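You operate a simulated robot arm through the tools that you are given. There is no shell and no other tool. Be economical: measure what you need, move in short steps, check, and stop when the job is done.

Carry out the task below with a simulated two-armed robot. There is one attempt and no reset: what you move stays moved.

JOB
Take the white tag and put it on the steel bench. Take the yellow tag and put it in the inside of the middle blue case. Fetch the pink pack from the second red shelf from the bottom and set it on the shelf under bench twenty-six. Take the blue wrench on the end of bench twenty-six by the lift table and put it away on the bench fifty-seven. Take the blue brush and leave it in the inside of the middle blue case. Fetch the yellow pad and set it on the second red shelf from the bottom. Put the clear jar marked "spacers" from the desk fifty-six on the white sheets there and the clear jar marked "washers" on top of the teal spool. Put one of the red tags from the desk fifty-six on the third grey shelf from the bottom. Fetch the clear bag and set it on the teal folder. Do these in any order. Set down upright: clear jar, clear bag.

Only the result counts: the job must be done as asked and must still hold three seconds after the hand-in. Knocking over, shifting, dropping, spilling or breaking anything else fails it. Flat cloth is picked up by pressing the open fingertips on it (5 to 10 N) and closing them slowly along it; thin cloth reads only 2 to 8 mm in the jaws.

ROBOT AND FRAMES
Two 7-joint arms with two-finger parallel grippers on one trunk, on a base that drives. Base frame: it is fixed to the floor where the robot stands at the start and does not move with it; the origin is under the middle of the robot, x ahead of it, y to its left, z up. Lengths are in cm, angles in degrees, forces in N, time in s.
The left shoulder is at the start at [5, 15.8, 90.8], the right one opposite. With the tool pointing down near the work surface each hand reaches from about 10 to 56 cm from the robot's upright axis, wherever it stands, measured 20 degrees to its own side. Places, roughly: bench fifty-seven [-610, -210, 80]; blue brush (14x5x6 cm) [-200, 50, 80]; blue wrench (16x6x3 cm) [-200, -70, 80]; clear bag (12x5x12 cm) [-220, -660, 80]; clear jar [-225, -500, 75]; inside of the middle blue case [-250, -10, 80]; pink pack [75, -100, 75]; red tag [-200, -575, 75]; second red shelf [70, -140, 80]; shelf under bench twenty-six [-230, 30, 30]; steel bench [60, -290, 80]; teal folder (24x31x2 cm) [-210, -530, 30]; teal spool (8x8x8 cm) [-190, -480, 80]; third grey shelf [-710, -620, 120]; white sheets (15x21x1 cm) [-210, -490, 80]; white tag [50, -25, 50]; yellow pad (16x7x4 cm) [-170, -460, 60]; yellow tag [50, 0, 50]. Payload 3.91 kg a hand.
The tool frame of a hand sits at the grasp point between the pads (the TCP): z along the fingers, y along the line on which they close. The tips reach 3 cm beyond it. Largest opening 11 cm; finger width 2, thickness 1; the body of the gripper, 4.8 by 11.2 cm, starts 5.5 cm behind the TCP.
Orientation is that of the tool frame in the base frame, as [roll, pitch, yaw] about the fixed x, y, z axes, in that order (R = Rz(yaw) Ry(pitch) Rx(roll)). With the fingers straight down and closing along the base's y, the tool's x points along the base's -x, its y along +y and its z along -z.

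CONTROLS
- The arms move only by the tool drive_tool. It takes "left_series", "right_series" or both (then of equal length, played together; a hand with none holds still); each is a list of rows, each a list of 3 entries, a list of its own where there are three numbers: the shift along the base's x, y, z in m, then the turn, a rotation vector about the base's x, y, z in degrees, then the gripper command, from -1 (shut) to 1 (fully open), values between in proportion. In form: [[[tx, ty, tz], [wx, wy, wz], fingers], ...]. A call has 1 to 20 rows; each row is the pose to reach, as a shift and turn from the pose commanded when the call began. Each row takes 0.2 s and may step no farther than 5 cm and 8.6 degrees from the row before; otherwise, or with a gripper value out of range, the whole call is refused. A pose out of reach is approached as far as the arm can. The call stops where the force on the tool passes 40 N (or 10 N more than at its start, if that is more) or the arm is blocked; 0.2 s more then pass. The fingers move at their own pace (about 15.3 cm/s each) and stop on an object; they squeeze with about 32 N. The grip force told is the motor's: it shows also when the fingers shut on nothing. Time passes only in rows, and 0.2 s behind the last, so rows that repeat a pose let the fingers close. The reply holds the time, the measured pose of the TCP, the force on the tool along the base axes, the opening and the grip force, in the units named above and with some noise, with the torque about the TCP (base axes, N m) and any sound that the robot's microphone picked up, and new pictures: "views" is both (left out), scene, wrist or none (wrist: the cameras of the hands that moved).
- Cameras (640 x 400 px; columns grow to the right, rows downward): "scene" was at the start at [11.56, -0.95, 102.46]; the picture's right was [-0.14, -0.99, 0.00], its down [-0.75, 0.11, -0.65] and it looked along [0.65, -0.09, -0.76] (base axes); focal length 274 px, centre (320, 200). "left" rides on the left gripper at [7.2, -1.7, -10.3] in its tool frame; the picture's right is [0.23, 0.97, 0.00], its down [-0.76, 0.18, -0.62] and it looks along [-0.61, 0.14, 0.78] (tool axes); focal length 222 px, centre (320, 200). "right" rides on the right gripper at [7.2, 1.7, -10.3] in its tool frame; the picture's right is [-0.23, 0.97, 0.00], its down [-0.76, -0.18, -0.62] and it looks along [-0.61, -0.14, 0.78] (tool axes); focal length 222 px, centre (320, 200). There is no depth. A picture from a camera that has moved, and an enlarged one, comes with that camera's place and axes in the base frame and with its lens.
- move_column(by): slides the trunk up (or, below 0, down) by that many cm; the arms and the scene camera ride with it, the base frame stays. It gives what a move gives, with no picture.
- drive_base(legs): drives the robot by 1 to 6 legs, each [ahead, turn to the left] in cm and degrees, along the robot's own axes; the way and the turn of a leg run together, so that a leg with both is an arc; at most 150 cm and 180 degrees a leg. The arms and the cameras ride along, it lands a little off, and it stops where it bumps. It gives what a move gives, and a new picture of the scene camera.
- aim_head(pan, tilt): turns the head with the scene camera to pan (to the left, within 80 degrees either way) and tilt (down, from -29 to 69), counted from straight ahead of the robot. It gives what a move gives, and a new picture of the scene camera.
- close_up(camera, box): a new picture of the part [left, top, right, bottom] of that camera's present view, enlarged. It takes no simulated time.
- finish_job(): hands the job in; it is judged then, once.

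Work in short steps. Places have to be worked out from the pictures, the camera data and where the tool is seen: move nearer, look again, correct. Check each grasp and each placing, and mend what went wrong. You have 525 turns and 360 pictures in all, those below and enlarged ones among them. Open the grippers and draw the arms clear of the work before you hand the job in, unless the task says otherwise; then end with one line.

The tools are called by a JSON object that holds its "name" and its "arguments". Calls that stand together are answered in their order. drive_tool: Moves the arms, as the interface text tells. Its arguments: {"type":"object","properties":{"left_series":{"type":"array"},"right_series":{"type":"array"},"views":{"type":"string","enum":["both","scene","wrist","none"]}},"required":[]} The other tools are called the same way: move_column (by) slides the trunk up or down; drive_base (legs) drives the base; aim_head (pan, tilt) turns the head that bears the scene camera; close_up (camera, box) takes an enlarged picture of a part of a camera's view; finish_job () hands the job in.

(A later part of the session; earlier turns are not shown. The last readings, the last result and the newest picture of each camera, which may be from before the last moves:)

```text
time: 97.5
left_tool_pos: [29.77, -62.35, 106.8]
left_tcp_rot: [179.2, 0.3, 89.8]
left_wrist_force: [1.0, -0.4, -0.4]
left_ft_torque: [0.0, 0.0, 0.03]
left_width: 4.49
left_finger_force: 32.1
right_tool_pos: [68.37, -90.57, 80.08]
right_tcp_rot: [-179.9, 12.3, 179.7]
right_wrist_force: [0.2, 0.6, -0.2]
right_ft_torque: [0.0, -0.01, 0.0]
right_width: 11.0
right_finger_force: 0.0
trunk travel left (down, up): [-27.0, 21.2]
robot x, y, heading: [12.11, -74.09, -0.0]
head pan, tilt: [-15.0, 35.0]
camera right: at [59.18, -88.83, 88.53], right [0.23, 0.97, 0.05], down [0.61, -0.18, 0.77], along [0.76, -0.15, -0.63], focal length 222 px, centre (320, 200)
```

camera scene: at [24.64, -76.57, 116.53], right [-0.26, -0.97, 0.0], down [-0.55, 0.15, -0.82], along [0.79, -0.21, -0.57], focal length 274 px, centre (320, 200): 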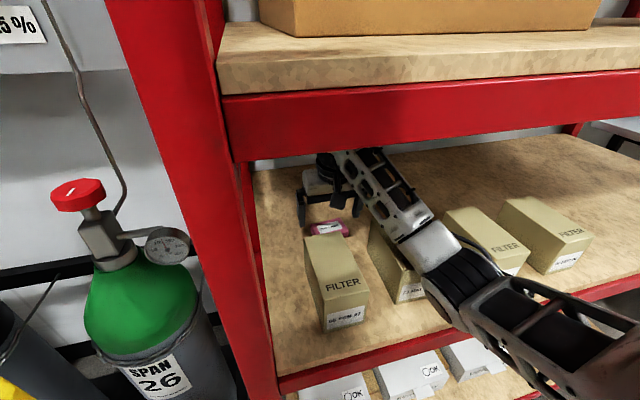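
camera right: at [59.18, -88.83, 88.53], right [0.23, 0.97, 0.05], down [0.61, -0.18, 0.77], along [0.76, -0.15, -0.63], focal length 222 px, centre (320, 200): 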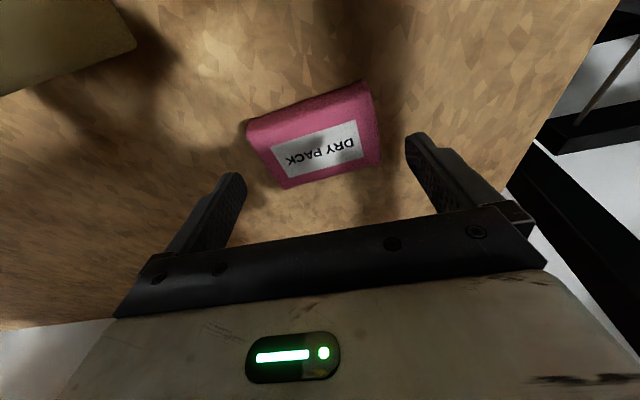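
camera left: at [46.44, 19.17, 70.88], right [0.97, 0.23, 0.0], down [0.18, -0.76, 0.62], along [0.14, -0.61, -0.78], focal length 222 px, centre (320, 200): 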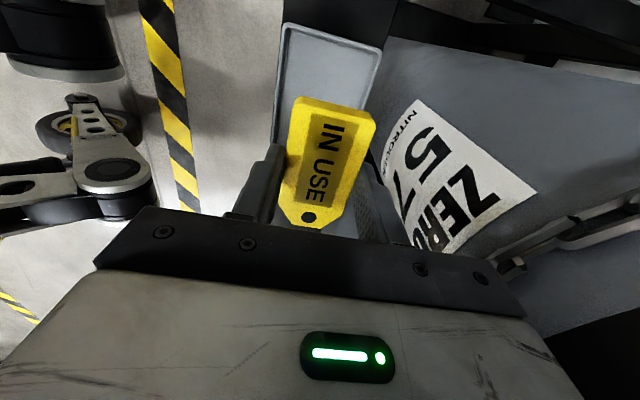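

The hand isn't following and the left hand shifts too: my forearm is pressing on something (shelf edge). I undo that and raise the trunk more while lowering the hand.

{"name": "drive_tool", "arguments": {"right_series": [[[0, 0, 0.015], [0, 0, 0], 1], [[0, 0, 0.03], [0, 0, 0], 1], [[0, 0, 0.036], [0, 0, 0], 1]], "views": "none"}}

{"name": "move_column", "arguments": {"by": 2.5}}

{"name": "drive_tool", "arguments": {"right_series": [[[0, 0, -0.015], [0, 0, 0], 1], [[0, 0, -0.025], [0, 0, 0], 1]], "views": "scene"}}

```text
time: 98.2
left_tool_pos: [30.62, -62.54, 106.56]
left_tcp_rot: [179.8, 0.0, 90.1]
left_wrist_force: [0.6, 0.5, -0.7]
left_ft_torque: [-0.01, 0.0, -0.01]
left_width: 4.5
left_finger_force: 31.8
right_tool_pos: [68.29, -90.26, 81.15]
right_tcp_rot: [179.8, 9.9, -179.9]
right_wrist_force: [0.2, 0.8, 0.5]
right_ft_torque: [-0.02, 0.05, 0.02]
right_width: 10.98
right_finger_force: 0.1
trunk travel left (down, up): [-27.0, 21.2]
robot x, y, heading: [12.4, -74.16, -0.0]
head pan, tilt: [-15.0, 35.0]
```

```text
time: 99.0
left_tool_pos: [30.64, -62.51, 109.25]
left_tcp_rot: [179.9, 0.1, 89.8]
left_wrist_force: [-0.5, 0.2, -0.7]
left_ft_torque: [-0.02, 0.02, -0.05]
left_width: 4.5
left_finger_force: 31.6
right_tool_pos: [68.43, -90.5, 83.99]
right_tcp_rot: [179.8, 10.1, 179.9]
right_wrist_force: [-0.5, -0.7, 0.2]
right_ft_torque: [0.06, 0.01, 0.0]
right_width: 11.01
right_finger_force: 0.1
trunk travel left (down, up): [-29.5, 18.7]
robot x, y, heading: [12.93, -74.48, -0.3]
head pan, tilt: [-15.0, 35.0]
```

```text
time: 99.6
left_tool_pos: [30.5, -62.63, 109.18]
left_tcp_rot: [179.8, 0.1, 89.8]
left_wrist_force: [-0.1, -0.7, 0.0]
left_ft_torque: [0.0, -0.01, 0.02]
left_width: 4.49
left_finger_force: 31.9
right_tool_pos: [68.42, -90.5, 81.39]
right_tcp_rot: [179.8, 10.1, 179.8]
right_wrist_force: [-0.6, 0.6, 0.1]
right_ft_torque: [0.03, 0.01, 0.01]
right_width: 11.01
right_finger_force: 0.2
trunk travel left (down, up): [-29.5, 18.7]
robot x, y, heading: [12.52, -74.27, -0.1]
head pan, tilt: [-15.0, 35.0]
camera scene: at [24.65, -76.57, 119.04], right [-0.26, -0.97, 0.0], down [-0.55, 0.15, -0.82], along [0.79, -0.21, -0.57], focal length 274 px, centre (320, 200)
```

scene: 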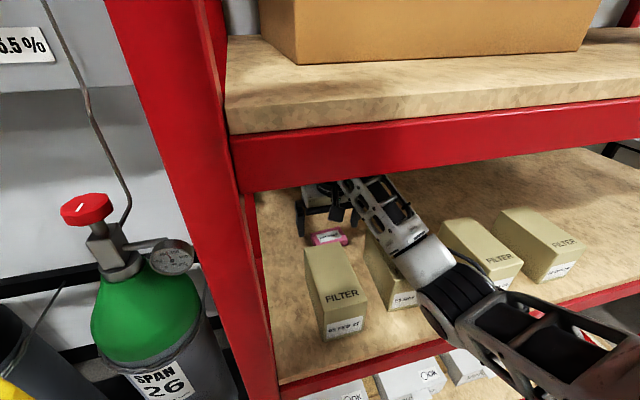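

Forearm passes just above box 2, which likely was the obstruction. I raise the trunk further in the same way.

{"name": "move_column", "arguments": {"by": 2.5}}

{"name": "drive_tool", "arguments": {"right_series": [[[0, 0, -0.015], [0, 0, 0], 1], [[0, 0, -0.025], [0, 0, 0], 1]], "views": "none"}}

{"name": "move_column", "arguments": {"by": 2.5}}

{"name": "drive_tool", "arguments": {"right_series": [[[0, 0, -0.015], [0, 0, 0], 1], [[0, 0, -0.025], [0, 0, 0], 1]], "views": "none"}}

{"name": "move_column", "arguments": {"by": 2.5}}

{"name": "drive_tool", "arguments": {"right_series": [[[0, 0, -0.015], [0, 0, 0], 1], [[0, 0, -0.025], [0, 0, 0], 1]], "views": "scene"}}

```text
time: 100.3
left_tool_pos: [30.65, -62.65, 111.58]
left_tcp_rot: [179.7, 0.1, 89.9]
left_wrist_force: [1.1, 0.2, -0.3]
left_ft_torque: [-0.01, 0.0, 0.01]
left_width: 4.5
left_finger_force: 31.9
right_tool_pos: [68.38, -90.41, 83.97]
right_tcp_rot: [179.8, 10.1, 179.7]
right_wrist_force: [-0.3, 0.5, 0.5]
right_ft_torque: [0.01, 0.02, 0.02]
right_width: 11.01
right_finger_force: 0.1
trunk travel left (down, up): [-32.0, 16.2]
robot x, y, heading: [12.53, -74.55, -0.1]
head pan, tilt: [-15.0, 35.0]
```

```text
time: 100.9
left_tool_pos: [30.7, -62.64, 111.68]
left_tcp_rot: [179.8, 0.1, 89.9]
left_wrist_force: [0.5, 0.1, -0.8]
left_ft_torque: [0.01, -0.02, 0.02]
left_width: 4.47
left_finger_force: 31.9
right_tool_pos: [68.34, -90.59, 81.46]
right_tcp_rot: [179.8, 10.2, 179.8]
right_wrist_force: [-0.1, 0.5, -0.4]
right_ft_torque: [-0.01, -0.01, -0.02]
right_width: 10.99
right_finger_force: 0.0
trunk travel left (down, up): [-32.0, 16.2]
robot x, y, heading: [12.42, -74.52, 0.2]
head pan, tilt: [-15.0, 35.0]
```

```text
time: 101.6
left_tool_pos: [30.68, -62.57, 114.25]
left_tcp_rot: [179.8, 0.1, 89.9]
left_wrist_force: [0.3, 0.4, -1.0]
left_ft_torque: [0.01, -0.02, 0.0]
left_width: 4.48
left_finger_force: 32.3
right_tool_pos: [68.33, -90.33, 83.91]
right_tcp_rot: [179.8, 10.1, 179.8]
right_wrist_force: [-0.8, 0.2, 0.1]
right_ft_torque: [0.03, 0.0, 0.01]
right_width: 11.0
right_finger_force: 0.0
trunk travel left (down, up): [-34.5, 13.7]
robot x, y, heading: [12.48, -74.5, -0.2]
head pan, tilt: [-15.0, 35.0]
```

```text
time: 102.2
left_tool_pos: [30.72, -62.69, 114.17]
left_tcp_rot: [179.9, 0.1, 89.8]
left_wrist_force: [0.4, -0.4, 0.3]
left_ft_torque: [0.0, 0.01, 0.01]
left_width: 4.46
left_finger_force: 32.0
right_tool_pos: [68.35, -90.44, 81.48]
right_tcp_rot: [179.8, 10.1, 179.8]
right_wrist_force: [0.0, 1.0, 0.2]
right_ft_torque: [-0.02, -0.01, 0.01]
right_width: 10.99
right_finger_force: 0.0
trunk travel left (down, up): [-34.5, 13.7]
robot x, y, heading: [12.28, -74.7, 0.2]
head pan, tilt: [-15.0, 35.0]
```

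```text
time: 102.9
left_tool_pos: [30.62, -62.56, 116.67]
left_tcp_rot: [179.8, 0.1, 89.9]
left_wrist_force: [-0.8, -0.6, -0.1]
left_ft_torque: [-0.02, 0.03, 0.0]
left_width: 4.49
left_finger_force: 32.4
right_tool_pos: [68.36, -90.57, 83.95]
right_tcp_rot: [179.9, 10.1, 179.8]
right_wrist_force: [0.3, 0.5, 0.5]
right_ft_torque: [-0.02, -0.01, 0.02]
right_width: 11.0
right_finger_force: 0.0
trunk travel left (down, up): [-37.0, 11.2]
robot x, y, heading: [11.69, -73.98, -0.0]
head pan, tilt: [-15.0, 35.0]
```

```text
time: 103.5
left_tool_pos: [30.6, -62.62, 116.73]
left_tcp_rot: [179.7, 0.1, 89.9]
left_wrist_force: [-0.4, -0.5, -0.8]
left_ft_torque: [-0.02, -0.01, -0.01]
left_width: 4.5
left_finger_force: 32.2
right_tool_pos: [68.42, -90.48, 81.36]
right_tcp_rot: [179.8, 10.1, 180.0]
right_wrist_force: [0.0, 0.4, 0.2]
right_ft_torque: [-0.01, -0.01, -0.01]
right_width: 11.01
right_finger_force: 0.1
trunk travel left (down, up): [-37.0, 11.2]
robot x, y, heading: [12.55, -73.85, -0.1]
head pan, tilt: [-15.0, 35.0]
camera scene: at [24.64, -76.57, 126.54], right [-0.26, -0.97, 0.0], down [-0.55, 0.15, -0.82], along [0.79, -0.21, -0.57], focal length 274 px, centre (320, 200)
```

scene: 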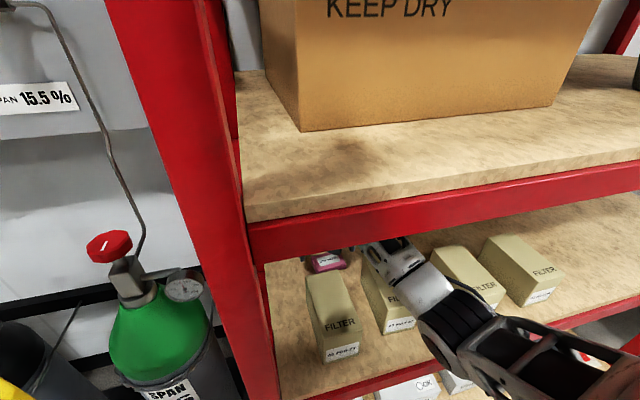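

Free now. I lower the hand again and check it follows.

{"name": "drive_tool", "arguments": {"right_series": [[[0, 0, -0.01], [0, 0, 0], 1], [[0, 0, -0.02], [0, 0, 0], 1], [[0, 0, -0.026], [0, 0, 0], 1]], "views": "wrist"}}

```text
time: 104.3
left_tool_pos: [30.41, -62.55, 116.72]
left_tcp_rot: [179.8, 0.1, 90.0]
left_wrist_force: [0.2, -0.3, 0.9]
left_ft_torque: [0.0, -0.01, -0.01]
left_width: 4.51
left_finger_force: 32.2
right_tool_pos: [68.36, -90.56, 79.16]
right_tcp_rot: [179.9, 10.4, 179.7]
right_wrist_force: [-5.6, 0.7, 13.8]
right_ft_torque: [-0.87, 0.27, -0.33]
right_width: 11.01
right_finger_force: 0.1
trunk travel left (down, up): [-37.0, 11.2]
robot x, y, heading: [12.39, -74.72, 0.1]
head pan, tilt: [-15.0, 35.0]
camera right: at [59.42, -88.78, 87.9], right [0.23, 0.97, 0.04], down [0.64, -0.18, 0.75], along [0.74, -0.14, -0.66], focal length 222 px, centre (320, 200)
```

right: 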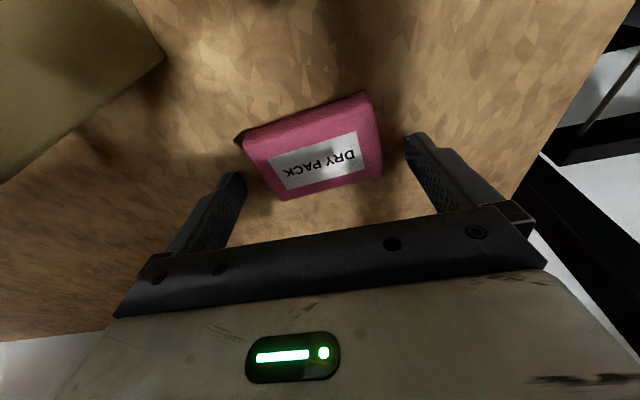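

Tips are on the shelf (z≈76.2), so the pack (top ≈78) is between them. I lift 4 mm, shift 0.8 cm back, and close.

{"name": "drive_tool", "arguments": {"right_series": [[[0, 0.002, 0.005], [0, 0, 0], 1], [[-0.008, 0.005, 0.005], [0, 0, 0], 1], [[-0.008, 0.005, 0.005], [0, 0, 0], 0.5], [[-0.008, 0.005, 0.005], [0, 0, 0], 0], [[-0.008, 0.005, 0.005], [0, 0, 0], -1], [[-0.008, 0.005, 0.005], [0, 0, 0], -1]], "views": "wrist"}}

```text
time: 105.7
left_tool_pos: [30.52, -62.59, 116.59]
left_tcp_rot: [179.8, 0.1, 89.9]
left_wrist_force: [0.0, -0.2, 0.0]
left_ft_torque: [-0.02, -0.02, -0.01]
left_width: 4.5
left_finger_force: 31.9
right_tool_pos: [67.47, -89.96, 79.34]
right_tcp_rot: [179.8, 10.1, 179.8]
right_wrist_force: [0.6, -0.8, 0.0]
right_ft_torque: [-0.04, -0.01, 0.02]
right_width: 7.6
right_finger_force: 32.1
trunk travel left (down, up): [-37.0, 11.2]
robot x, y, heading: [11.87, -74.44, -0.2]
head pan, tilt: [-15.0, 35.0]
camera right: at [58.64, -88.29, 88.1], right [0.23, 0.97, 0.04], down [0.64, -0.18, 0.75], along [0.73, -0.14, -0.66], focal length 222 px, centre (320, 200)
```

right: 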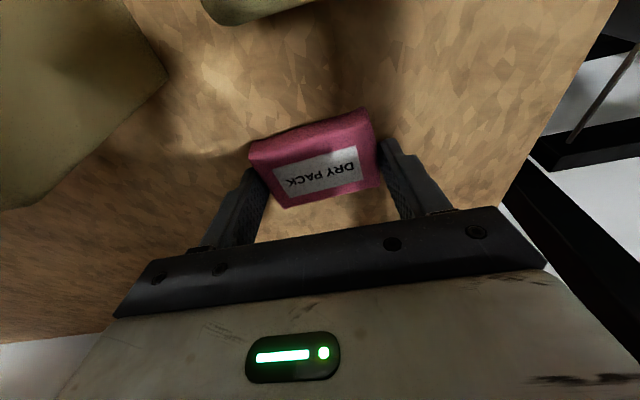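

Gripped (7.6 cm). I lift and tilt the hand forward while rising just enough to pass over box 1 and stay under the upper shelf.

{"name": "drive_tool", "arguments": {"right_series": [[[0, 0, 0.012], [0, 0, 0], -1], [[0, 0, 0.022], [0, -7, 0], -1], [[0.008, 0, 0.024], [0, -14, 0], -1], [[0.015, 0, 0.035], [0, -21, 0], -1], [[0.022, 0, 0.047], [0, -29, 0], -1], [[0.025, 0, 0.06], [0, -36, 0], -1]], "views": "scene"}}

```text
time: 107.1
left_tool_pos: [30.64, -62.53, 116.69]
left_tcp_rot: [179.9, 0.2, 90.0]
left_wrist_force: [-0.1, -0.7, -1.7]
left_ft_torque: [-0.02, -0.01, 0.0]
left_width: 4.47
left_finger_force: 31.7
right_tool_pos: [70.08, -89.98, 85.26]
right_tcp_rot: [179.7, 46.2, 179.8]
right_wrist_force: [0.1, -0.8, 0.3]
right_ft_torque: [0.0, 0.03, -0.01]
right_width: 7.57
right_finger_force: 32.5
trunk travel left (down, up): [-37.0, 11.2]
robot x, y, heading: [12.12, -74.05, -0.4]
head pan, tilt: [-15.0, 35.0]
camera scene: at [24.64, -76.57, 126.54], right [-0.26, -0.97, 0.0], down [-0.55, 0.15, -0.82], along [0.79, -0.21, -0.57], focal length 274 px, centre (320, 200)
```

scene: 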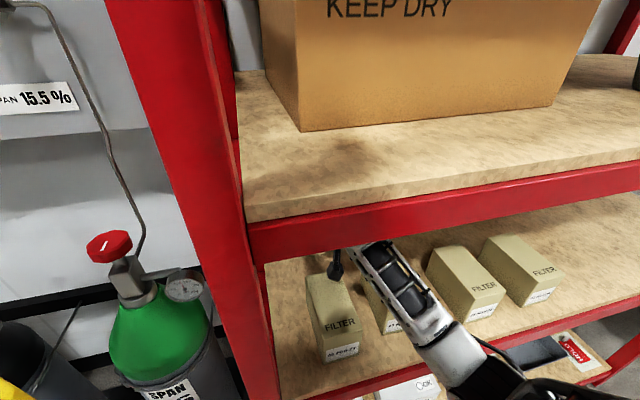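

Following well. Continue to 64° tilt at z≈90.

{"name": "drive_tool", "arguments": {"right_series": [[[0.002, 0, 0.017], [0, -6, 0], -1], [[0.002, 0, 0.03], [0, -12, 0], -1], [[0.002, 0, 0.047], [0, -18, 0], -1]], "views": "scene"}}

```text
time: 107.9
left_tool_pos: [30.62, -62.61, 116.76]
left_tcp_rot: [179.8, 0.1, 89.9]
left_wrist_force: [0.6, -0.8, -0.9]
left_ft_torque: [0.02, -0.01, -0.03]
left_width: 4.5
left_finger_force: 31.6
right_tool_pos: [70.21, -89.83, 90.02]
right_tcp_rot: [179.5, 64.2, 179.6]
right_wrist_force: [0.0, 0.1, 0.5]
right_ft_torque: [0.0, 0.03, -0.01]
right_width: 7.55
right_finger_force: 32.2
trunk travel left (down, up): [-37.0, 11.2]
robot x, y, heading: [12.55, -74.44, -0.2]
head pan, tilt: [-15.0, 35.0]
camera scene: at [24.64, -76.57, 126.54], right [-0.26, -0.97, 0.0], down [-0.55, 0.15, -0.82], along [0.79, -0.21, -0.57], focal length 274 px, centre (320, 200)
```

scene: 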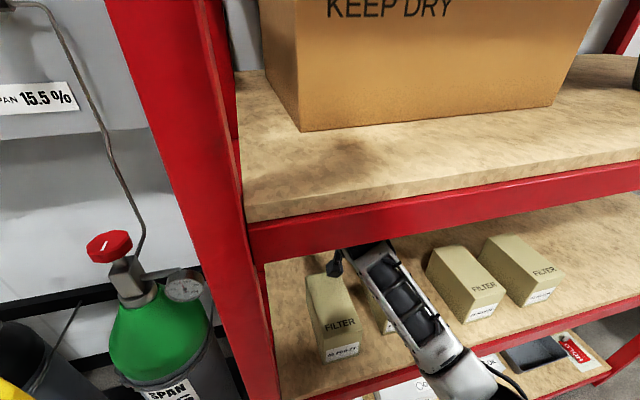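

Clear. I back the base straight out.

{"name": "drive_base", "arguments": {"legs": [[-45, 0]]}}

```text
time: 110.6
left_tool_pos: [-14.3, -62.52, 116.67]
left_tcp_rot: [179.8, 0.1, 90.2]
left_wrist_force: [0.2, -0.2, -0.8]
left_ft_torque: [0.03, -0.01, 0.0]
left_width: 4.47
left_finger_force: 32.2
right_tool_pos: [25.53, -89.54, 89.94]
right_tcp_rot: [179.5, 64.0, 179.9]
right_wrist_force: [0.3, 0.3, -0.8]
right_ft_torque: [-0.04, 0.03, 0.04]
right_width: 7.5
right_finger_force: 32.4
trunk travel left (down, up): [-37.0, 11.2]
robot x, y, heading: [-32.59, -74.1, 0.2]
head pan, tilt: [-15.0, 35.0]
camera scene: at [-20.2, -76.51, 126.54], right [-0.26, -0.97, 0.0], down [-0.55, 0.15, -0.82], along [0.79, -0.21, -0.57], focal length 274 px, centre (320, 200)
```

scene: 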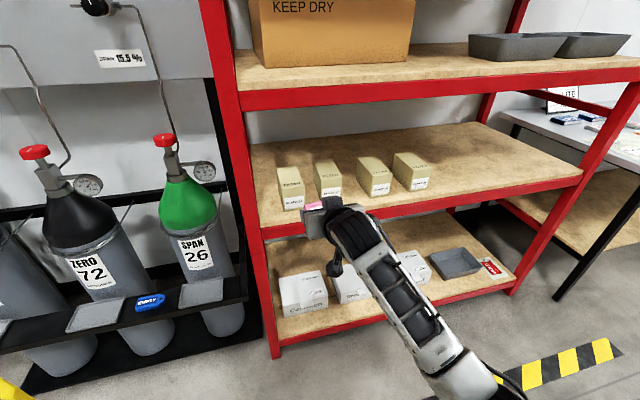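

Boxes look undisturbed. I stand the right hand upright, lower the trunk to its start height, and turn around toward bench twenty-six.

{"name": "drive_tool", "arguments": {"right_series": [[[-0.03, 0, 0.02], [0, 8, 0], -1], [[-0.06, 0, 0.04], [0, 16, 0], -1], [[-0.09, 0, 0.06], [0, 24, 0], -1], [[-0.12, 0, 0.08], [0, 32, 0], -1], [[-0.15, 0, 0.1], [0, 40, 0], -1], [[-0.18, 0, 0.12], [0, 48, 0], -1], [[-0.2, 0, 0.14], [0, 56, 0], -1], [[-0.22, 0, 0.16], [0, 64, 0], -1], [[-0.26, 0, 0.18], [0, 64, 0], -1]], "views": "none"}}

{"name": "move_column", "arguments": {"by": -22}}

{"name": "drive_base", "arguments": {"legs": [[0, 90], [0, 85]]}}

{"name": "aim_head", "arguments": {"pan": 0, "tilt": 15}}

```text
time: 112.6
left_tool_pos: [-14.36, -62.46, 116.71]
left_tcp_rot: [179.8, 0.1, 90.1]
left_wrist_force: [0.0, 0.3, 0.2]
left_ft_torque: [0.02, -0.02, -0.02]
left_width: 4.49
left_finger_force: 32.1
right_tool_pos: [15.49, -89.61, 96.81]
right_tcp_rot: [179.6, 37.4, 179.9]
right_wrist_force: [-0.3, -0.1, -0.2]
right_ft_torque: [0.0, 0.0, 0.02]
right_width: 7.48
right_finger_force: 31.9
right hand out of reach, approached as far as the arm can: row 4, 5, 6, 7, 8, 9
trunk travel left (down, up): [-37.0, 11.2]
robot x, y, heading: [-32.52, -74.71, 0.1]
head pan, tilt: [-15.0, 35.0]
```

```text
time: 114.9
left_tool_pos: [-14.27, -62.54, 94.8]
left_tcp_rot: [179.8, 0.2, 90.2]
left_wrist_force: [0.6, 0.1, -0.9]
left_ft_torque: [0.01, -0.01, 0.01]
left_width: 4.49
left_finger_force: 32.7
right_tool_pos: [15.51, -89.49, 74.56]
right_tcp_rot: [179.4, 37.4, 179.9]
right_wrist_force: [0.6, -0.2, -1.2]
right_ft_torque: [0.01, 0.04, 0.02]
right_width: 7.47
right_finger_force: 31.8
trunk travel left (down, up): [-15.0, 33.2]
robot x, y, heading: [-32.38, -74.43, -0.1]
head pan, tilt: [-15.0, 35.0]
```

```text
time: 122.8
left_tool_pos: [-51.83, -84.84, 94.7]
left_tcp_rot: [179.7, 0.2, -94.4]
left_wrist_force: [-0.1, 0.0, -0.4]
left_ft_torque: [-0.01, 0.01, 0.0]
left_width: 4.49
left_finger_force: 31.8
right_tool_pos: [-79.16, -55.55, 74.73]
right_tcp_rot: [179.6, 37.3, -4.6]
right_wrist_force: [0.0, -0.1, -0.6]
right_ft_torque: [0.03, 0.0, 0.0]
right_width: 7.42
right_finger_force: 32.6
trunk travel left (down, up): [-15.0, 33.2]
robot x, y, heading: [-32.61, -74.68, 175.8]
head pan, tilt: [-15.0, 35.0]
camera scene: at [-44.98, -71.01, 104.53], right [0.33, 0.94, 0.0], down [0.54, -0.19, -0.82], along [-0.77, 0.27, -0.57], focal length 274 px, centre (320, 200)
```

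scene: 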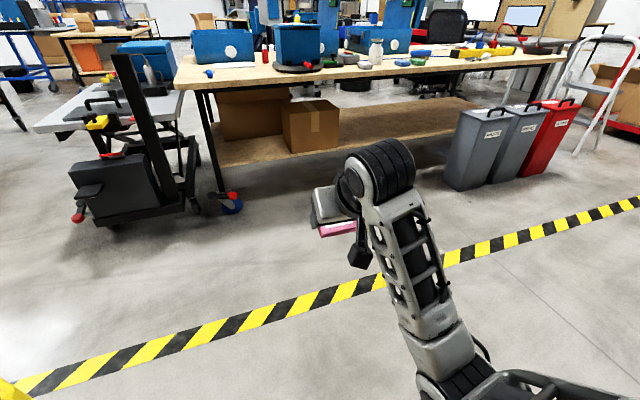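

```text
time: 123.6
left_tool_pos: [-51.76, -84.69, 94.64]
left_tcp_rot: [179.9, 0.1, -94.5]
left_wrist_force: [0.1, 0.5, -0.4]
left_ft_torque: [-0.01, -0.02, 0.02]
left_width: 4.48
left_finger_force: 32.4
right_tool_pos: [-79.27, -55.37, 74.67]
right_tcp_rot: [179.6, 37.3, -4.7]
right_wrist_force: [0.2, 0.4, -0.2]
right_ft_torque: [0.01, -0.02, 0.0]
right_width: 7.41
right_finger_force: 32.2
trunk travel left (down, up): [-15.0, 33.2]
robot x, y, heading: [-32.54, -74.43, 175.4]
head pan, tilt: [0.0, 15.0]
camera scene: at [-45.99, -73.21, 107.73], right [0.08, 1.0, 0.0], down [0.26, -0.02, -0.97], along [-0.96, 0.08, -0.26], focal length 274 px, centre (320, 200)
```

scene: 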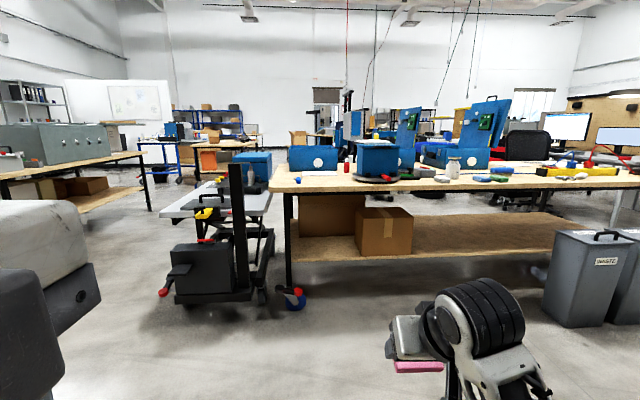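

Bench twenty-six's front edge is around x≈-167. I drive nearer to look at the cases and items.

{"name": "drive_base", "arguments": {"legs": [[75, 0]]}}

{"name": "aim_head", "arguments": {"pan": -25, "tilt": 22}}

{"name": "aim_head", "arguments": {"pan": 15, "tilt": 22}}

```text
time: 127.7
left_tool_pos: [-126.35, -79.16, 94.73]
left_tcp_rot: [179.9, 0.1, -94.1]
left_wrist_force: [-0.4, -0.7, -0.1]
left_ft_torque: [0.0, 0.02, 0.0]
left_width: 4.49
left_finger_force: 31.9
right_tool_pos: [-153.98, -50.05, 74.66]
right_tcp_rot: [179.6, 37.4, -4.5]
right_wrist_force: [-0.7, -0.1, -0.6]
right_ft_torque: [0.04, -0.02, -0.04]
right_width: 7.38
right_finger_force: 32.4
trunk travel left (down, up): [-15.0, 33.2]
robot x, y, heading: [-107.12, -68.84, 176.1]
head pan, tilt: [0.0, 15.0]
camera scene: at [-120.72, -67.61, 107.73], right [0.07, 1.0, 0.0], down [0.26, -0.02, -0.97], along [-0.96, 0.07, -0.26], focal length 274 px, centre (320, 200)
```

scene: 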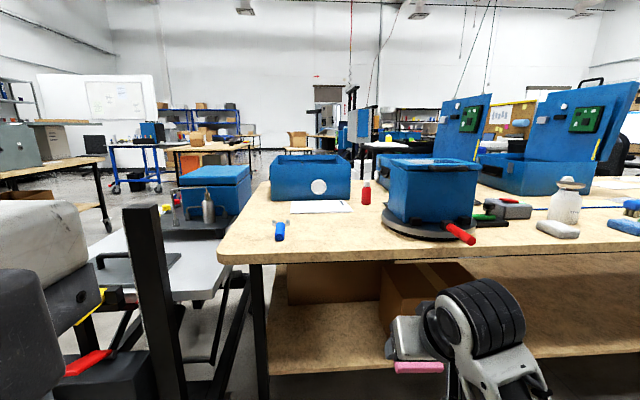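

```text
time: 128.6
left_tool_pos: [-126.43, -79.22, 94.69]
left_tcp_rot: [179.7, 0.0, -94.1]
left_wrist_force: [-0.2, 0.2, -0.9]
left_ft_torque: [-0.01, -0.01, 0.03]
left_width: 4.52
left_finger_force: 32.0
right_tool_pos: [-154.06, -49.98, 74.72]
right_tcp_rot: [179.7, 37.4, -4.4]
right_wrist_force: [0.3, -0.2, -1.3]
right_ft_torque: [0.01, -0.01, 0.01]
right_width: 7.42
right_finger_force: 31.9
trunk travel left (down, up): [-15.0, 33.2]
robot x, y, heading: [-107.39, -68.94, 175.8]
head pan, tilt: [-25.0, 22.0]
camera scene: at [-119.51, -63.77, 106.6], right [0.49, 0.87, 0.0], down [0.33, -0.18, -0.93], along [-0.81, 0.45, -0.37], focal length 274 px, centre (320, 200)
```

scene: 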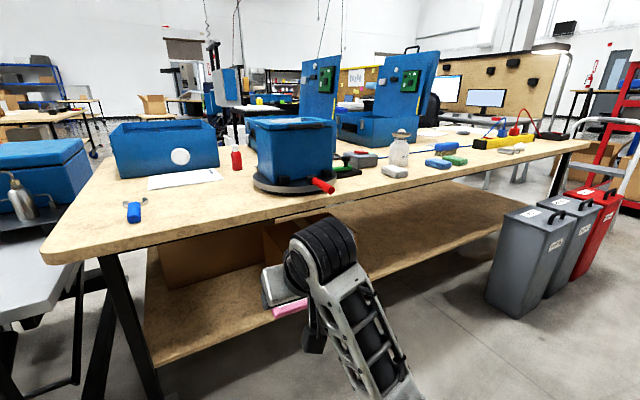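

```text
time: 129.7
left_tool_pos: [-126.5, -79.25, 94.66]
left_tcp_rot: [179.8, 0.1, -94.0]
left_wrist_force: [-0.3, -0.1, -1.3]
left_ft_torque: [0.01, -0.03, 0.02]
left_width: 4.5
left_finger_force: 31.3
right_tool_pos: [-154.07, -49.9, 74.7]
right_tcp_rot: [179.6, 37.4, -4.4]
right_wrist_force: [-0.5, 0.4, -1.0]
right_ft_torque: [-0.01, -0.01, -0.01]
right_width: 7.38
right_finger_force: 31.8
trunk travel left (down, up): [-15.0, 33.2]
robot x, y, heading: [-106.98, -68.92, 176.0]
head pan, tilt: [15.0, 22.0]
camera scene: at [-120.52, -70.03, 106.6], right [-0.19, 0.98, 0.0], down [0.37, 0.07, -0.93], along [-0.91, -0.17, -0.37], focal length 274 px, centre (320, 200)
```

scene: 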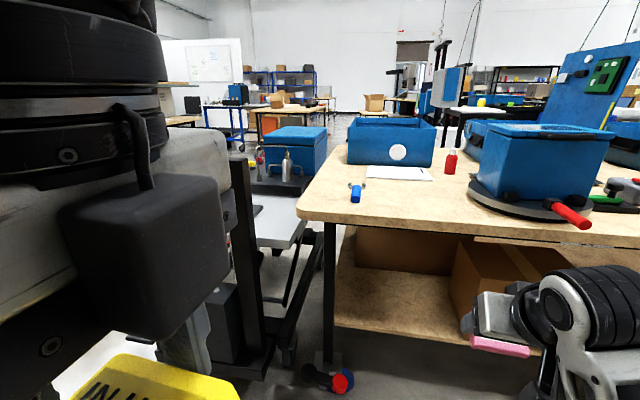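

I need to see which case is in the middle and where; I raise the trunk for a higher view over the bench.

{"name": "move_column", "arguments": {"by": 33}}

{"name": "aim_head", "arguments": {"pan": -30, "tilt": 25}}

```text
time: 132.9
left_tool_pos: [-126.41, -79.17, 127.74]
left_tcp_rot: [179.8, 0.1, -94.1]
left_wrist_force: [0.7, -0.3, -0.6]
left_ft_torque: [0.0, -0.01, -0.01]
left_width: 4.47
left_finger_force: 31.6
right_tool_pos: [-154.06, -49.96, 107.59]
right_tcp_rot: [179.5, 37.4, -4.3]
right_wrist_force: [-0.4, 0.3, 0.4]
right_ft_torque: [0.03, -0.02, -0.03]
right_width: 7.41
right_finger_force: 32.3
trunk travel left (down, up): [-48.0, 0.2]
robot x, y, heading: [-107.04, -68.64, 175.8]
head pan, tilt: [15.0, 22.0]
```

```text
time: 134.0
left_tool_pos: [-126.45, -79.26, 127.66]
left_tcp_rot: [179.9, 0.1, -94.0]
left_wrist_force: [0.4, -0.8, -0.9]
left_ft_torque: [0.01, -0.03, 0.04]
left_width: 4.48
left_finger_force: 32.0
right_tool_pos: [-153.99, -49.98, 107.77]
right_tcp_rot: [179.7, 37.4, -4.3]
right_wrist_force: [0.0, -0.6, -0.8]
right_ft_torque: [-0.02, 0.02, 0.04]
right_width: 7.41
right_finger_force: 31.5
trunk travel left (down, up): [-48.0, 0.2]
robot x, y, heading: [-107.5, -68.84, 176.0]
head pan, tilt: [-30.0, 25.0]
camera scene: at [-119.03, -63.12, 139.11], right [0.56, 0.83, 0.0], down [0.35, -0.24, -0.91], along [-0.75, 0.51, -0.42], focal length 274 px, centre (320, 200)
```

scene: 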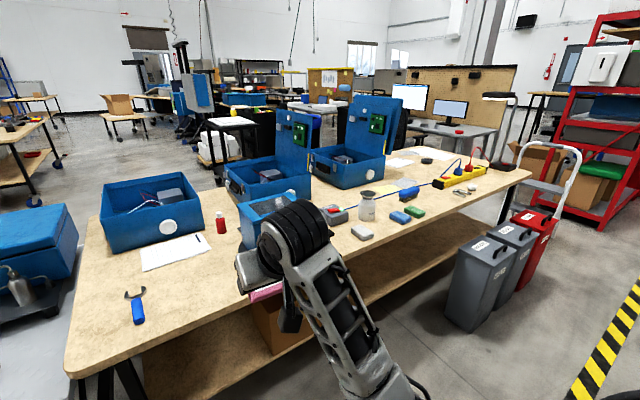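

The back row is case A (left), C (middle, lid on its +y side, centre ≈[-243,-11]) and D (right); C is best reached from the far side. First the pink pack: the lower shelf is free around y≈30, so I drive there.

{"name": "move_column", "arguments": {"by": -33}}

{"name": "drive_base", "arguments": {"legs": [[0, -86], [80, 0], [0, 90]]}}

{"name": "aim_head", "arguments": {"pan": -10, "tilt": 35}}

```text
time: 137.3
left_tool_pos: [-126.38, -79.14, 94.86]
left_tcp_rot: [179.9, 0.1, -94.1]
left_wrist_force: [0.0, 0.2, -0.9]
left_ft_torque: [0.01, -0.03, -0.02]
left_width: 4.48
left_finger_force: 31.9
right_tool_pos: [-154.15, -50.03, 74.62]
right_tcp_rot: [179.6, 37.4, -4.4]
right_wrist_force: [-0.3, 0.3, -0.2]
right_ft_torque: [-0.01, -0.03, -0.02]
right_width: 7.42
right_finger_force: 32.1
trunk travel left (down, up): [-15.0, 33.2]
robot x, y, heading: [-107.53, -68.56, 175.6]
head pan, tilt: [-30.0, 25.0]
```

```text
time: 149.0
left_tool_pos: [-125.84, -0.94, 94.78]
left_tcp_rot: [179.8, 0.2, -89.2]
left_wrist_force: [0.1, -0.5, 0.5]
left_ft_torque: [-0.03, 0.0, 0.02]
left_width: 4.5
left_finger_force: 31.6
right_tool_pos: [-155.75, 25.91, 74.61]
right_tcp_rot: [179.6, 37.5, 0.6]
right_wrist_force: [0.1, -0.6, 0.5]
right_ft_torque: [0.03, -0.02, 0.01]
right_width: 7.4
right_finger_force: 31.8
trunk travel left (down, up): [-15.0, 33.2]
robot x, y, heading: [-107.46, 10.97, -179.2]
head pan, tilt: [-30.0, 25.0]
camera scene: at [-119.79, 15.74, 106.11], right [0.49, 0.87, 0.0], down [0.37, -0.21, -0.91], along [-0.79, 0.44, -0.42], focal length 274 px, centre (320, 200)
```

scene: 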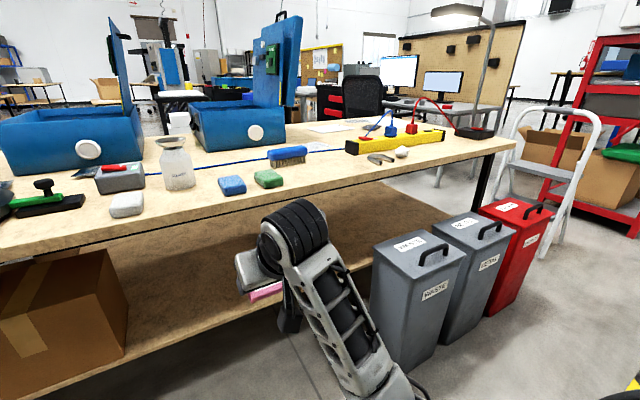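

```text
time: 149.9
left_tool_pos: [-125.91, -0.96, 94.73]
left_tcp_rot: [179.8, 0.1, -89.3]
left_wrist_force: [-0.1, -0.5, 0.0]
left_ft_torque: [0.03, 0.01, 0.0]
left_width: 4.5
left_finger_force: 32.2
right_tool_pos: [-155.72, 26.01, 74.69]
right_tcp_rot: [179.7, 37.4, 0.5]
right_wrist_force: [0.1, 0.5, -1.0]
right_ft_torque: [-0.03, 0.01, 0.03]
right_width: 7.43
right_finger_force: 31.9
trunk travel left (down, up): [-15.0, 33.2]
robot x, y, heading: [-107.75, 10.92, -179.4]
head pan, tilt: [-10.0, 35.0]
camera scene: at [-120.45, 12.66, 104.54], right [0.16, 0.99, 0.0], down [0.57, -0.09, -0.82], along [-0.81, 0.13, -0.57], focal length 274 px, centre (320, 200)
```

scene: 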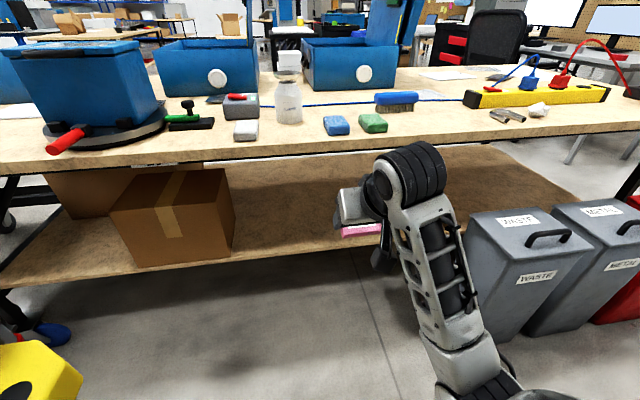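

Shelf front edge is x≈-194 at z≈30, bench top edge x≈-172; the shelf is free for y>0. I raise the left hand, lower the trunk and the right hand so it can go under the bench top.

{"name": "drive_tool", "arguments": {"left_series": [[[0, 0, 0.05], [0, 0, 0], -1], [[0, 0, 0.1], [0, 0, 0], -1], [[0, 0, 0.15], [0, 0, 0], -1], [[0, 0, 0.18], [0, 0, 0], -1]], "views": "none"}}

{"name": "move_column", "arguments": {"by": -15}}

{"name": "drive_tool", "arguments": {"right_series": [[[0, 0, -0.04], [0, 0, 0], -1], [[0, 0, -0.08], [0, 0, 0], -1], [[0, 0, -0.11], [0, 0, 0], -1]], "views": "scene"}}

```text
time: 150.9
left_tool_pos: [-125.93, -0.75, 112.2]
left_tcp_rot: [179.8, 0.3, -89.4]
left_wrist_force: [0.0, -0.7, 0.0]
left_ft_torque: [0.02, -0.02, 0.0]
left_width: 4.49
left_finger_force: 32.4
left hand out of reach, approached as far as the arm can: row 4
right_tool_pos: [-155.74, 25.84, 74.63]
right_tcp_rot: [179.6, 37.5, 0.6]
right_wrist_force: [0.2, -0.2, 0.3]
right_ft_torque: [0.0, -0.04, -0.02]
right_width: 7.39
right_finger_force: 31.6
trunk travel left (down, up): [-15.0, 33.2]
robot x, y, heading: [-107.78, 11.04, -179.5]
head pan, tilt: [-10.0, 35.0]
```

```text
time: 152.6
left_tool_pos: [-125.63, -0.33, 97.16]
left_tcp_rot: [179.8, -0.2, -89.4]
left_wrist_force: [-0.3, -0.7, -0.7]
left_ft_torque: [0.0, -0.02, 0.02]
left_width: 4.49
left_finger_force: 32.1
right_tool_pos: [-156.16, 27.52, 60.14]
right_tcp_rot: [-178.9, 38.5, 0.2]
right_wrist_force: [0.3, 0.9, -0.3]
right_ft_torque: [0.01, -0.01, 0.01]
right_width: 7.39
right_finger_force: 32.3
trunk travel left (down, up): [0.0, 48.2]
robot x, y, heading: [-107.88, 10.91, -179.2]
head pan, tilt: [-10.0, 35.0]
```

```text
time: 153.6
left_tool_pos: [-125.77, -0.71, 96.98]
left_tcp_rot: [179.7, 0.1, -89.3]
left_wrist_force: [0.2, 0.3, -0.7]
left_ft_torque: [0.01, 0.01, 0.01]
left_width: 4.47
left_finger_force: 31.1
right_tool_pos: [-157.04, 27.93, 50.31]
right_tcp_rot: [-178.7, 40.0, -0.4]
right_wrist_force: [0.0, -0.1, -0.4]
right_ft_torque: [0.02, -0.03, 0.01]
right_width: 7.38
right_finger_force: 31.9
trunk travel left (down, up): [0.0, 48.2]
robot x, y, heading: [-107.72, 11.36, -179.5]
head pan, tilt: [-10.0, 35.0]
stopped in row 3 (right hand): the arm was blocked; the commanded pose is now the measured one
camera scene: at [-120.4, 12.6, 89.45], right [0.16, 0.99, 0.0], down [0.57, -0.09, -0.82], along [-0.81, 0.13, -0.57], focal length 274 px, centre (320, 200)
```

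scene: 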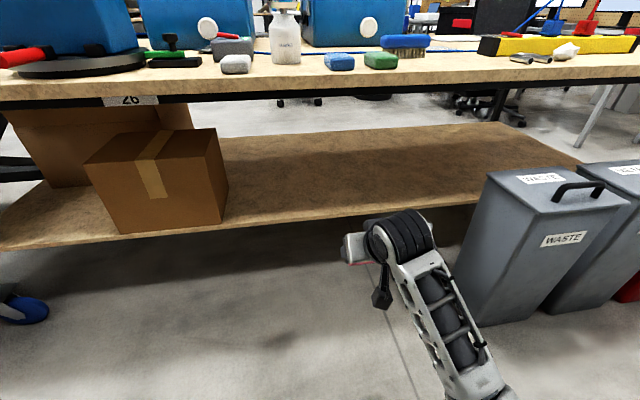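

The elbow probably touched my own base. I ease up 1.5 cm, drive 36 cm ahead (hand passes under the bench top), then extend outward.

{"name": "drive_tool", "arguments": {"right_series": [[[0, -0.005, 0.01], [0, 0, 0], -1], [[0, -0.005, 0.015], [0, 0, 0], -1]], "views": "none"}}

{"name": "drive_base", "arguments": {"legs": [[25, 0]]}}

```text
time: 154.2
left_tool_pos: [-126.05, -0.33, 96.96]
left_tcp_rot: [179.9, -0.1, -89.2]
left_wrist_force: [0.1, -0.5, -0.1]
left_ft_torque: [0.02, 0.0, -0.01]
left_width: 4.48
left_finger_force: 31.9
right_tool_pos: [-157.23, 27.79, 51.46]
right_tcp_rot: [-178.3, 39.7, -0.1]
right_wrist_force: [0.2, 1.3, 0.1]
right_ft_torque: [0.01, -0.03, 0.0]
right_width: 7.4
right_finger_force: 32.0
trunk travel left (down, up): [0.0, 48.2]
robot x, y, heading: [-107.59, 10.95, -179.4]
head pan, tilt: [-10.0, 35.0]
```

```text
time: 156.1
left_tool_pos: [-151.0, -0.6, 97.11]
left_tcp_rot: [179.9, -0.1, -89.3]
left_wrist_force: [-0.4, -0.5, 0.6]
left_ft_torque: [0.04, 0.01, 0.0]
left_width: 4.51
left_finger_force: 32.3
right_tool_pos: [-182.13, 27.6, 51.73]
right_tcp_rot: [-178.3, 39.8, -0.2]
right_wrist_force: [-0.1, -0.1, -0.7]
right_ft_torque: [-0.01, -0.03, -0.02]
right_width: 7.37
right_finger_force: 32.0
trunk travel left (down, up): [0.0, 48.2]
robot x, y, heading: [-132.76, 10.57, -179.5]
head pan, tilt: [-10.0, 35.0]
camera scene: at [-145.57, 12.6, 89.51], right [0.16, 0.99, 0.0], down [0.57, -0.1, -0.82], along [-0.81, 0.13, -0.58], focal length 274 px, centre (320, 200)
```

scene: 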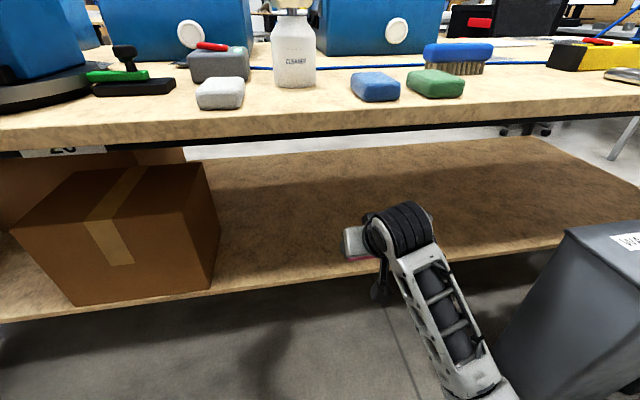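

Clear so far. I drive 10 cm further, then extend the hand 11 cm over the shelf.

{"name": "drive_base", "arguments": {"legs": [[10, 0]]}}

{"name": "drive_tool", "arguments": {"right_series": [[[-0.04, 0, 0], [0, 0, 0], -1], [[-0.08, 0, 0], [0, 0, 0], -1], [[-0.11, 0, -0.02], [0, -4, 0], -1], [[-0.11, 0, -0.05], [0, -8, 0], -1], [[-0.11, 0, -0.08], [0, -12, 0], -1]], "views": "both"}}

```text
time: 157.2
left_tool_pos: [-160.76, -0.94, 97.02]
left_tcp_rot: [179.8, 0.0, -89.3]
left_wrist_force: [0.4, 0.1, -0.4]
left_ft_torque: [-0.02, 0.02, -0.03]
left_width: 4.49
left_finger_force: 31.8
right_tool_pos: [-192.08, 27.54, 51.62]
right_tcp_rot: [-178.0, 40.0, 0.0]
right_wrist_force: [0.1, 0.2, -0.2]
right_ft_torque: [0.0, 0.02, -0.01]
right_width: 7.41
right_finger_force: 32.0
trunk travel left (down, up): [0.0, 48.2]
robot x, y, heading: [-142.44, 10.64, -179.1]
head pan, tilt: [-10.0, 35.0]
camera scene: at [-155.38, 12.35, 89.53], right [0.16, 0.99, 0.0], down [0.57, -0.09, -0.82], along [-0.81, 0.13, -0.57], focal length 274 px, centre (320, 200)
```

scene: 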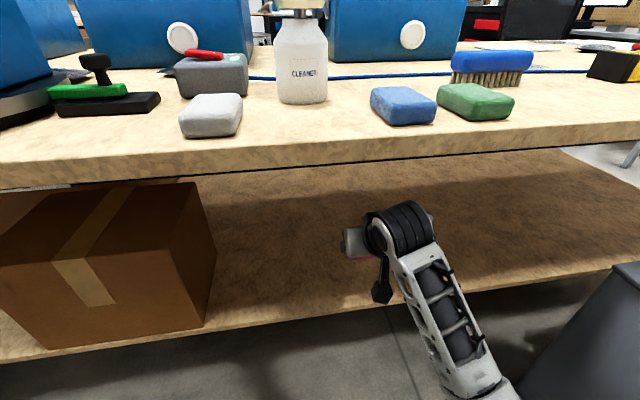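

```text
time: 158.4
left_tool_pos: [-160.71, -0.19, 97.17]
left_tcp_rot: [179.7, -0.5, -89.3]
left_wrist_force: [-0.2, 0.1, -0.2]
left_ft_torque: [0.0, -0.02, 0.0]
left_width: 4.48
left_finger_force: 32.5
right_tool_pos: [-202.65, 29.49, 42.88]
right_tcp_rot: [-176.8, 27.5, -0.5]
right_wrist_force: [-0.8, -0.3, -0.7]
right_ft_torque: [-0.05, 0.02, -0.01]
right_width: 7.4
right_finger_force: 31.7
trunk travel left (down, up): [0.0, 48.2]
robot x, y, heading: [-143.06, 10.65, -179.6]
head pan, tilt: [-10.0, 35.0]
camera scene: at [-155.28, 12.89, 89.5], right [0.16, 0.99, -0.01], down [0.56, -0.1, -0.82], along [-0.81, 0.13, -0.57], focal length 274 px, centre (320, 200)
camera right: at [-191.64, 27.17, 48.54], right [-0.24, -0.97, 0.06], down [-0.38, 0.15, 0.91], along [-0.89, 0.19, -0.41], focal length 222 px, centre (320, 200)
```

scene: 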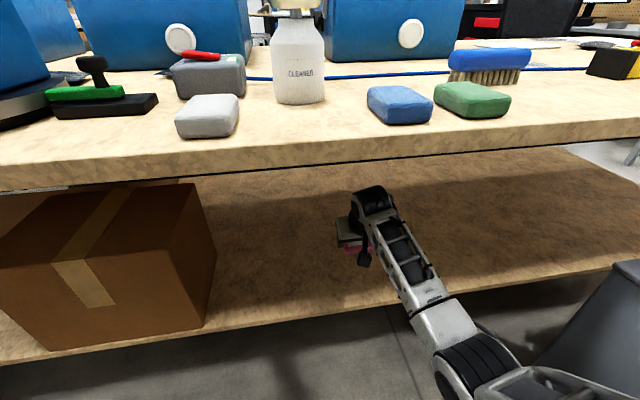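
right: 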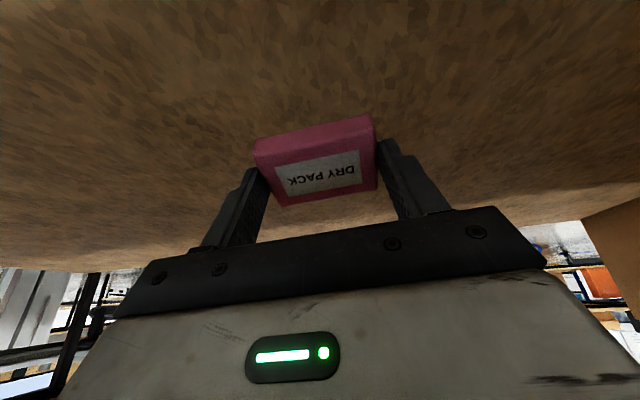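

There's some side pressure (elbow against my own base likely). I raise the trunk 5 cm and lower the hand instead.

{"name": "move_column", "arguments": {"by": 5}}

{"name": "drive_tool", "arguments": {"right_series": [[[0, 0, -0.03], [0, -4, 0], -1], [[0, 0, -0.06], [0, -8, 0], -1], [[0, 0, -0.09], [0, -12, 0], -1]], "views": "scene"}}

```text
time: 159.3
left_tool_pos: [-160.81, -0.79, 102.31]
left_tcp_rot: [179.8, -0.2, -89.3]
left_wrist_force: [0.5, -0.2, -0.3]
left_ft_torque: [0.01, -0.01, 0.03]
left_width: 4.53
left_finger_force: 32.0
right_tool_pos: [-203.23, 28.0, 48.97]
right_tcp_rot: [-177.6, 28.1, -0.3]
right_wrist_force: [0.0, -0.1, -0.9]
right_ft_torque: [0.02, -0.02, 0.01]
right_width: 7.39
right_finger_force: 31.9
trunk travel left (down, up): [-5.0, 43.2]
robot x, y, heading: [-142.46, 10.93, -179.4]
head pan, tilt: [-10.0, 35.0]
```

```text
time: 160.1
left_tool_pos: [-160.82, -0.92, 102.1]
left_tcp_rot: [179.8, 0.1, -89.4]
left_wrist_force: [0.0, -0.9, -0.4]
left_ft_torque: [0.04, 0.04, 0.0]
left_width: 4.48
left_finger_force: 32.0
right_tool_pos: [-202.87, 27.46, 39.82]
right_tcp_rot: [-178.0, 15.8, 0.0]
right_wrist_force: [0.2, 0.2, -0.4]
right_ft_torque: [0.04, 0.02, -0.01]
right_width: 7.4
right_finger_force: 32.1
trunk travel left (down, up): [-5.0, 43.2]
robot x, y, heading: [-142.65, 10.36, -179.5]
head pan, tilt: [-10.0, 35.0]
camera scene: at [-155.36, 12.27, 94.57], right [0.16, 0.99, 0.0], down [0.57, -0.09, -0.82], along [-0.81, 0.13, -0.57], focal length 274 px, centre (320, 200)
```

scene: 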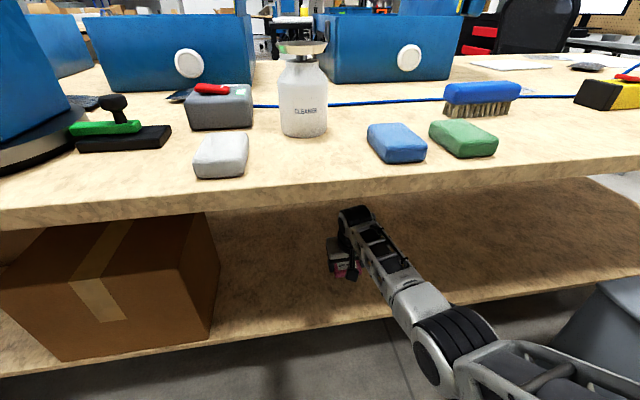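

Hand at z 39.8 and free. I lower further in small steps until the pack touches the shelf.

{"name": "drive_tool", "arguments": {"right_series": [[[-0.02, 0, -0.015], [0, 0, 0], -1], [[-0.03, 0, -0.03], [0, 0, 0], -1], [[-0.03, 0, -0.04], [0, 0, 0], -1]], "views": "none"}}

{"name": "drive_tool", "arguments": {"right_series": [[[0, 0, -0.01], [0, 0, 0], -1], [[0, 0, -0.02], [0, 0, 0], -1]], "views": "none"}}

```text
time: 160.9
left_tool_pos: [-160.77, -0.96, 102.14]
left_tcp_rot: [179.7, 0.1, -89.2]
left_wrist_force: [-0.2, -0.4, -0.1]
left_ft_torque: [-0.02, -0.02, -0.02]
left_width: 4.49
left_finger_force: 31.5
right_tool_pos: [-205.27, 27.39, 36.83]
right_tcp_rot: [-178.0, 16.2, 0.0]
right_wrist_force: [0.2, 0.2, 6.1]
right_ft_torque: [-0.23, -0.16, 0.01]
right_width: 7.41
right_finger_force: 31.5
right hand out of reach, approached as far as the arm can: row 2, 3
trunk travel left (down, up): [-5.0, 43.2]
robot x, y, heading: [-142.67, 10.97, -179.5]
head pan, tilt: [-10.0, 35.0]
```

```text
time: 161.5
left_tool_pos: [-160.65, -0.97, 102.22]
left_tcp_rot: [179.7, 0.2, -89.3]
left_wrist_force: [0.5, 0.1, 0.2]
left_ft_torque: [-0.02, 0.01, 0.01]
left_width: 4.49
left_finger_force: 32.1
right_tool_pos: [-205.31, 27.5, 36.35]
right_tcp_rot: [-178.1, 17.2, -0.1]
right_wrist_force: [-8.1, -1.3, 28.4]
right_ft_torque: [-0.88, -0.05, -0.2]
right_width: 7.43
right_finger_force: 31.9
right hand out of reach, approached as far as the arm can: row 1, 2
trunk travel left (down, up): [-5.0, 43.2]
robot x, y, heading: [-142.12, 10.58, -179.4]
head pan, tilt: [-10.0, 35.0]
```

Pack touches the shelf (28 N). I open and raise.

{"name": "drive_tool", "arguments": {"right_series": [[[0, 0, 0.004], [0, 0, 0], 0.3], [[0, 0, 0.006], [0, 0, 0], 0.8], [[0, 0, 0.01], [0, 0, 0], 1], [[0, 0, 0.05], [0, 0, 0], 1], [[0, 0, 0.09], [0, 4, 0], 1], [[0.02, 0, 0.11], [0, 8, 0], 1]], "views": "both"}}

```text
time: 162.9
left_tool_pos: [-160.65, -1.04, 102.28]
left_tcp_rot: [179.7, 0.2, -89.3]
left_wrist_force: [-0.8, 0.1, -1.2]
left_ft_torque: [0.02, 0.01, 0.0]
left_width: 4.5
left_finger_force: 31.8
right_tool_pos: [-202.88, 27.57, 47.11]
right_tcp_rot: [-178.0, 24.3, 0.0]
right_wrist_force: [0.4, -1.0, 0.0]
right_ft_torque: [0.0, 0.01, 0.0]
right_width: 10.96
right_finger_force: 0.1
trunk travel left (down, up): [-5.0, 43.2]
robot x, y, heading: [-142.43, 10.82, -179.3]
head pan, tilt: [-10.0, 35.0]
camera scene: at [-155.28, 12.18, 94.7], right [0.16, 0.99, 0.0], down [0.56, -0.09, -0.82], along [-0.81, 0.13, -0.57], focal length 274 px, centre (320, 200)
camera right: at [-192.07, 25.56, 53.36], right [-0.22, -0.97, 0.06], down [-0.43, 0.15, 0.89], along [-0.87, 0.17, -0.46], focal length 222 px, centre (320, 200)
```

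scene: 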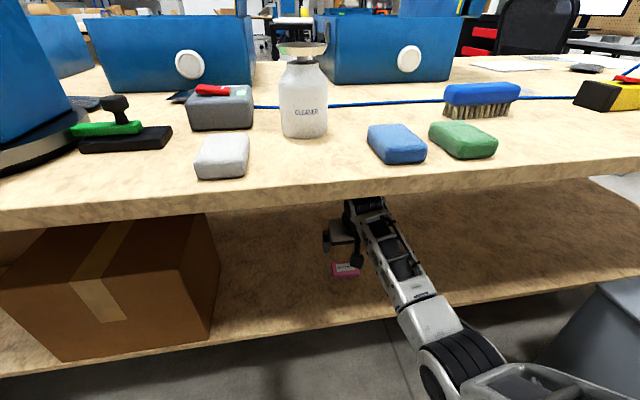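
right: 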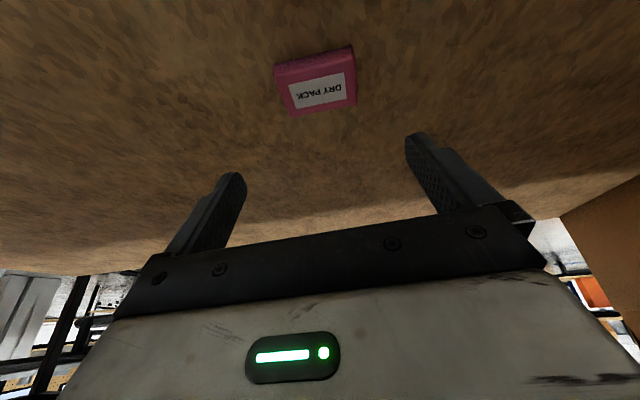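

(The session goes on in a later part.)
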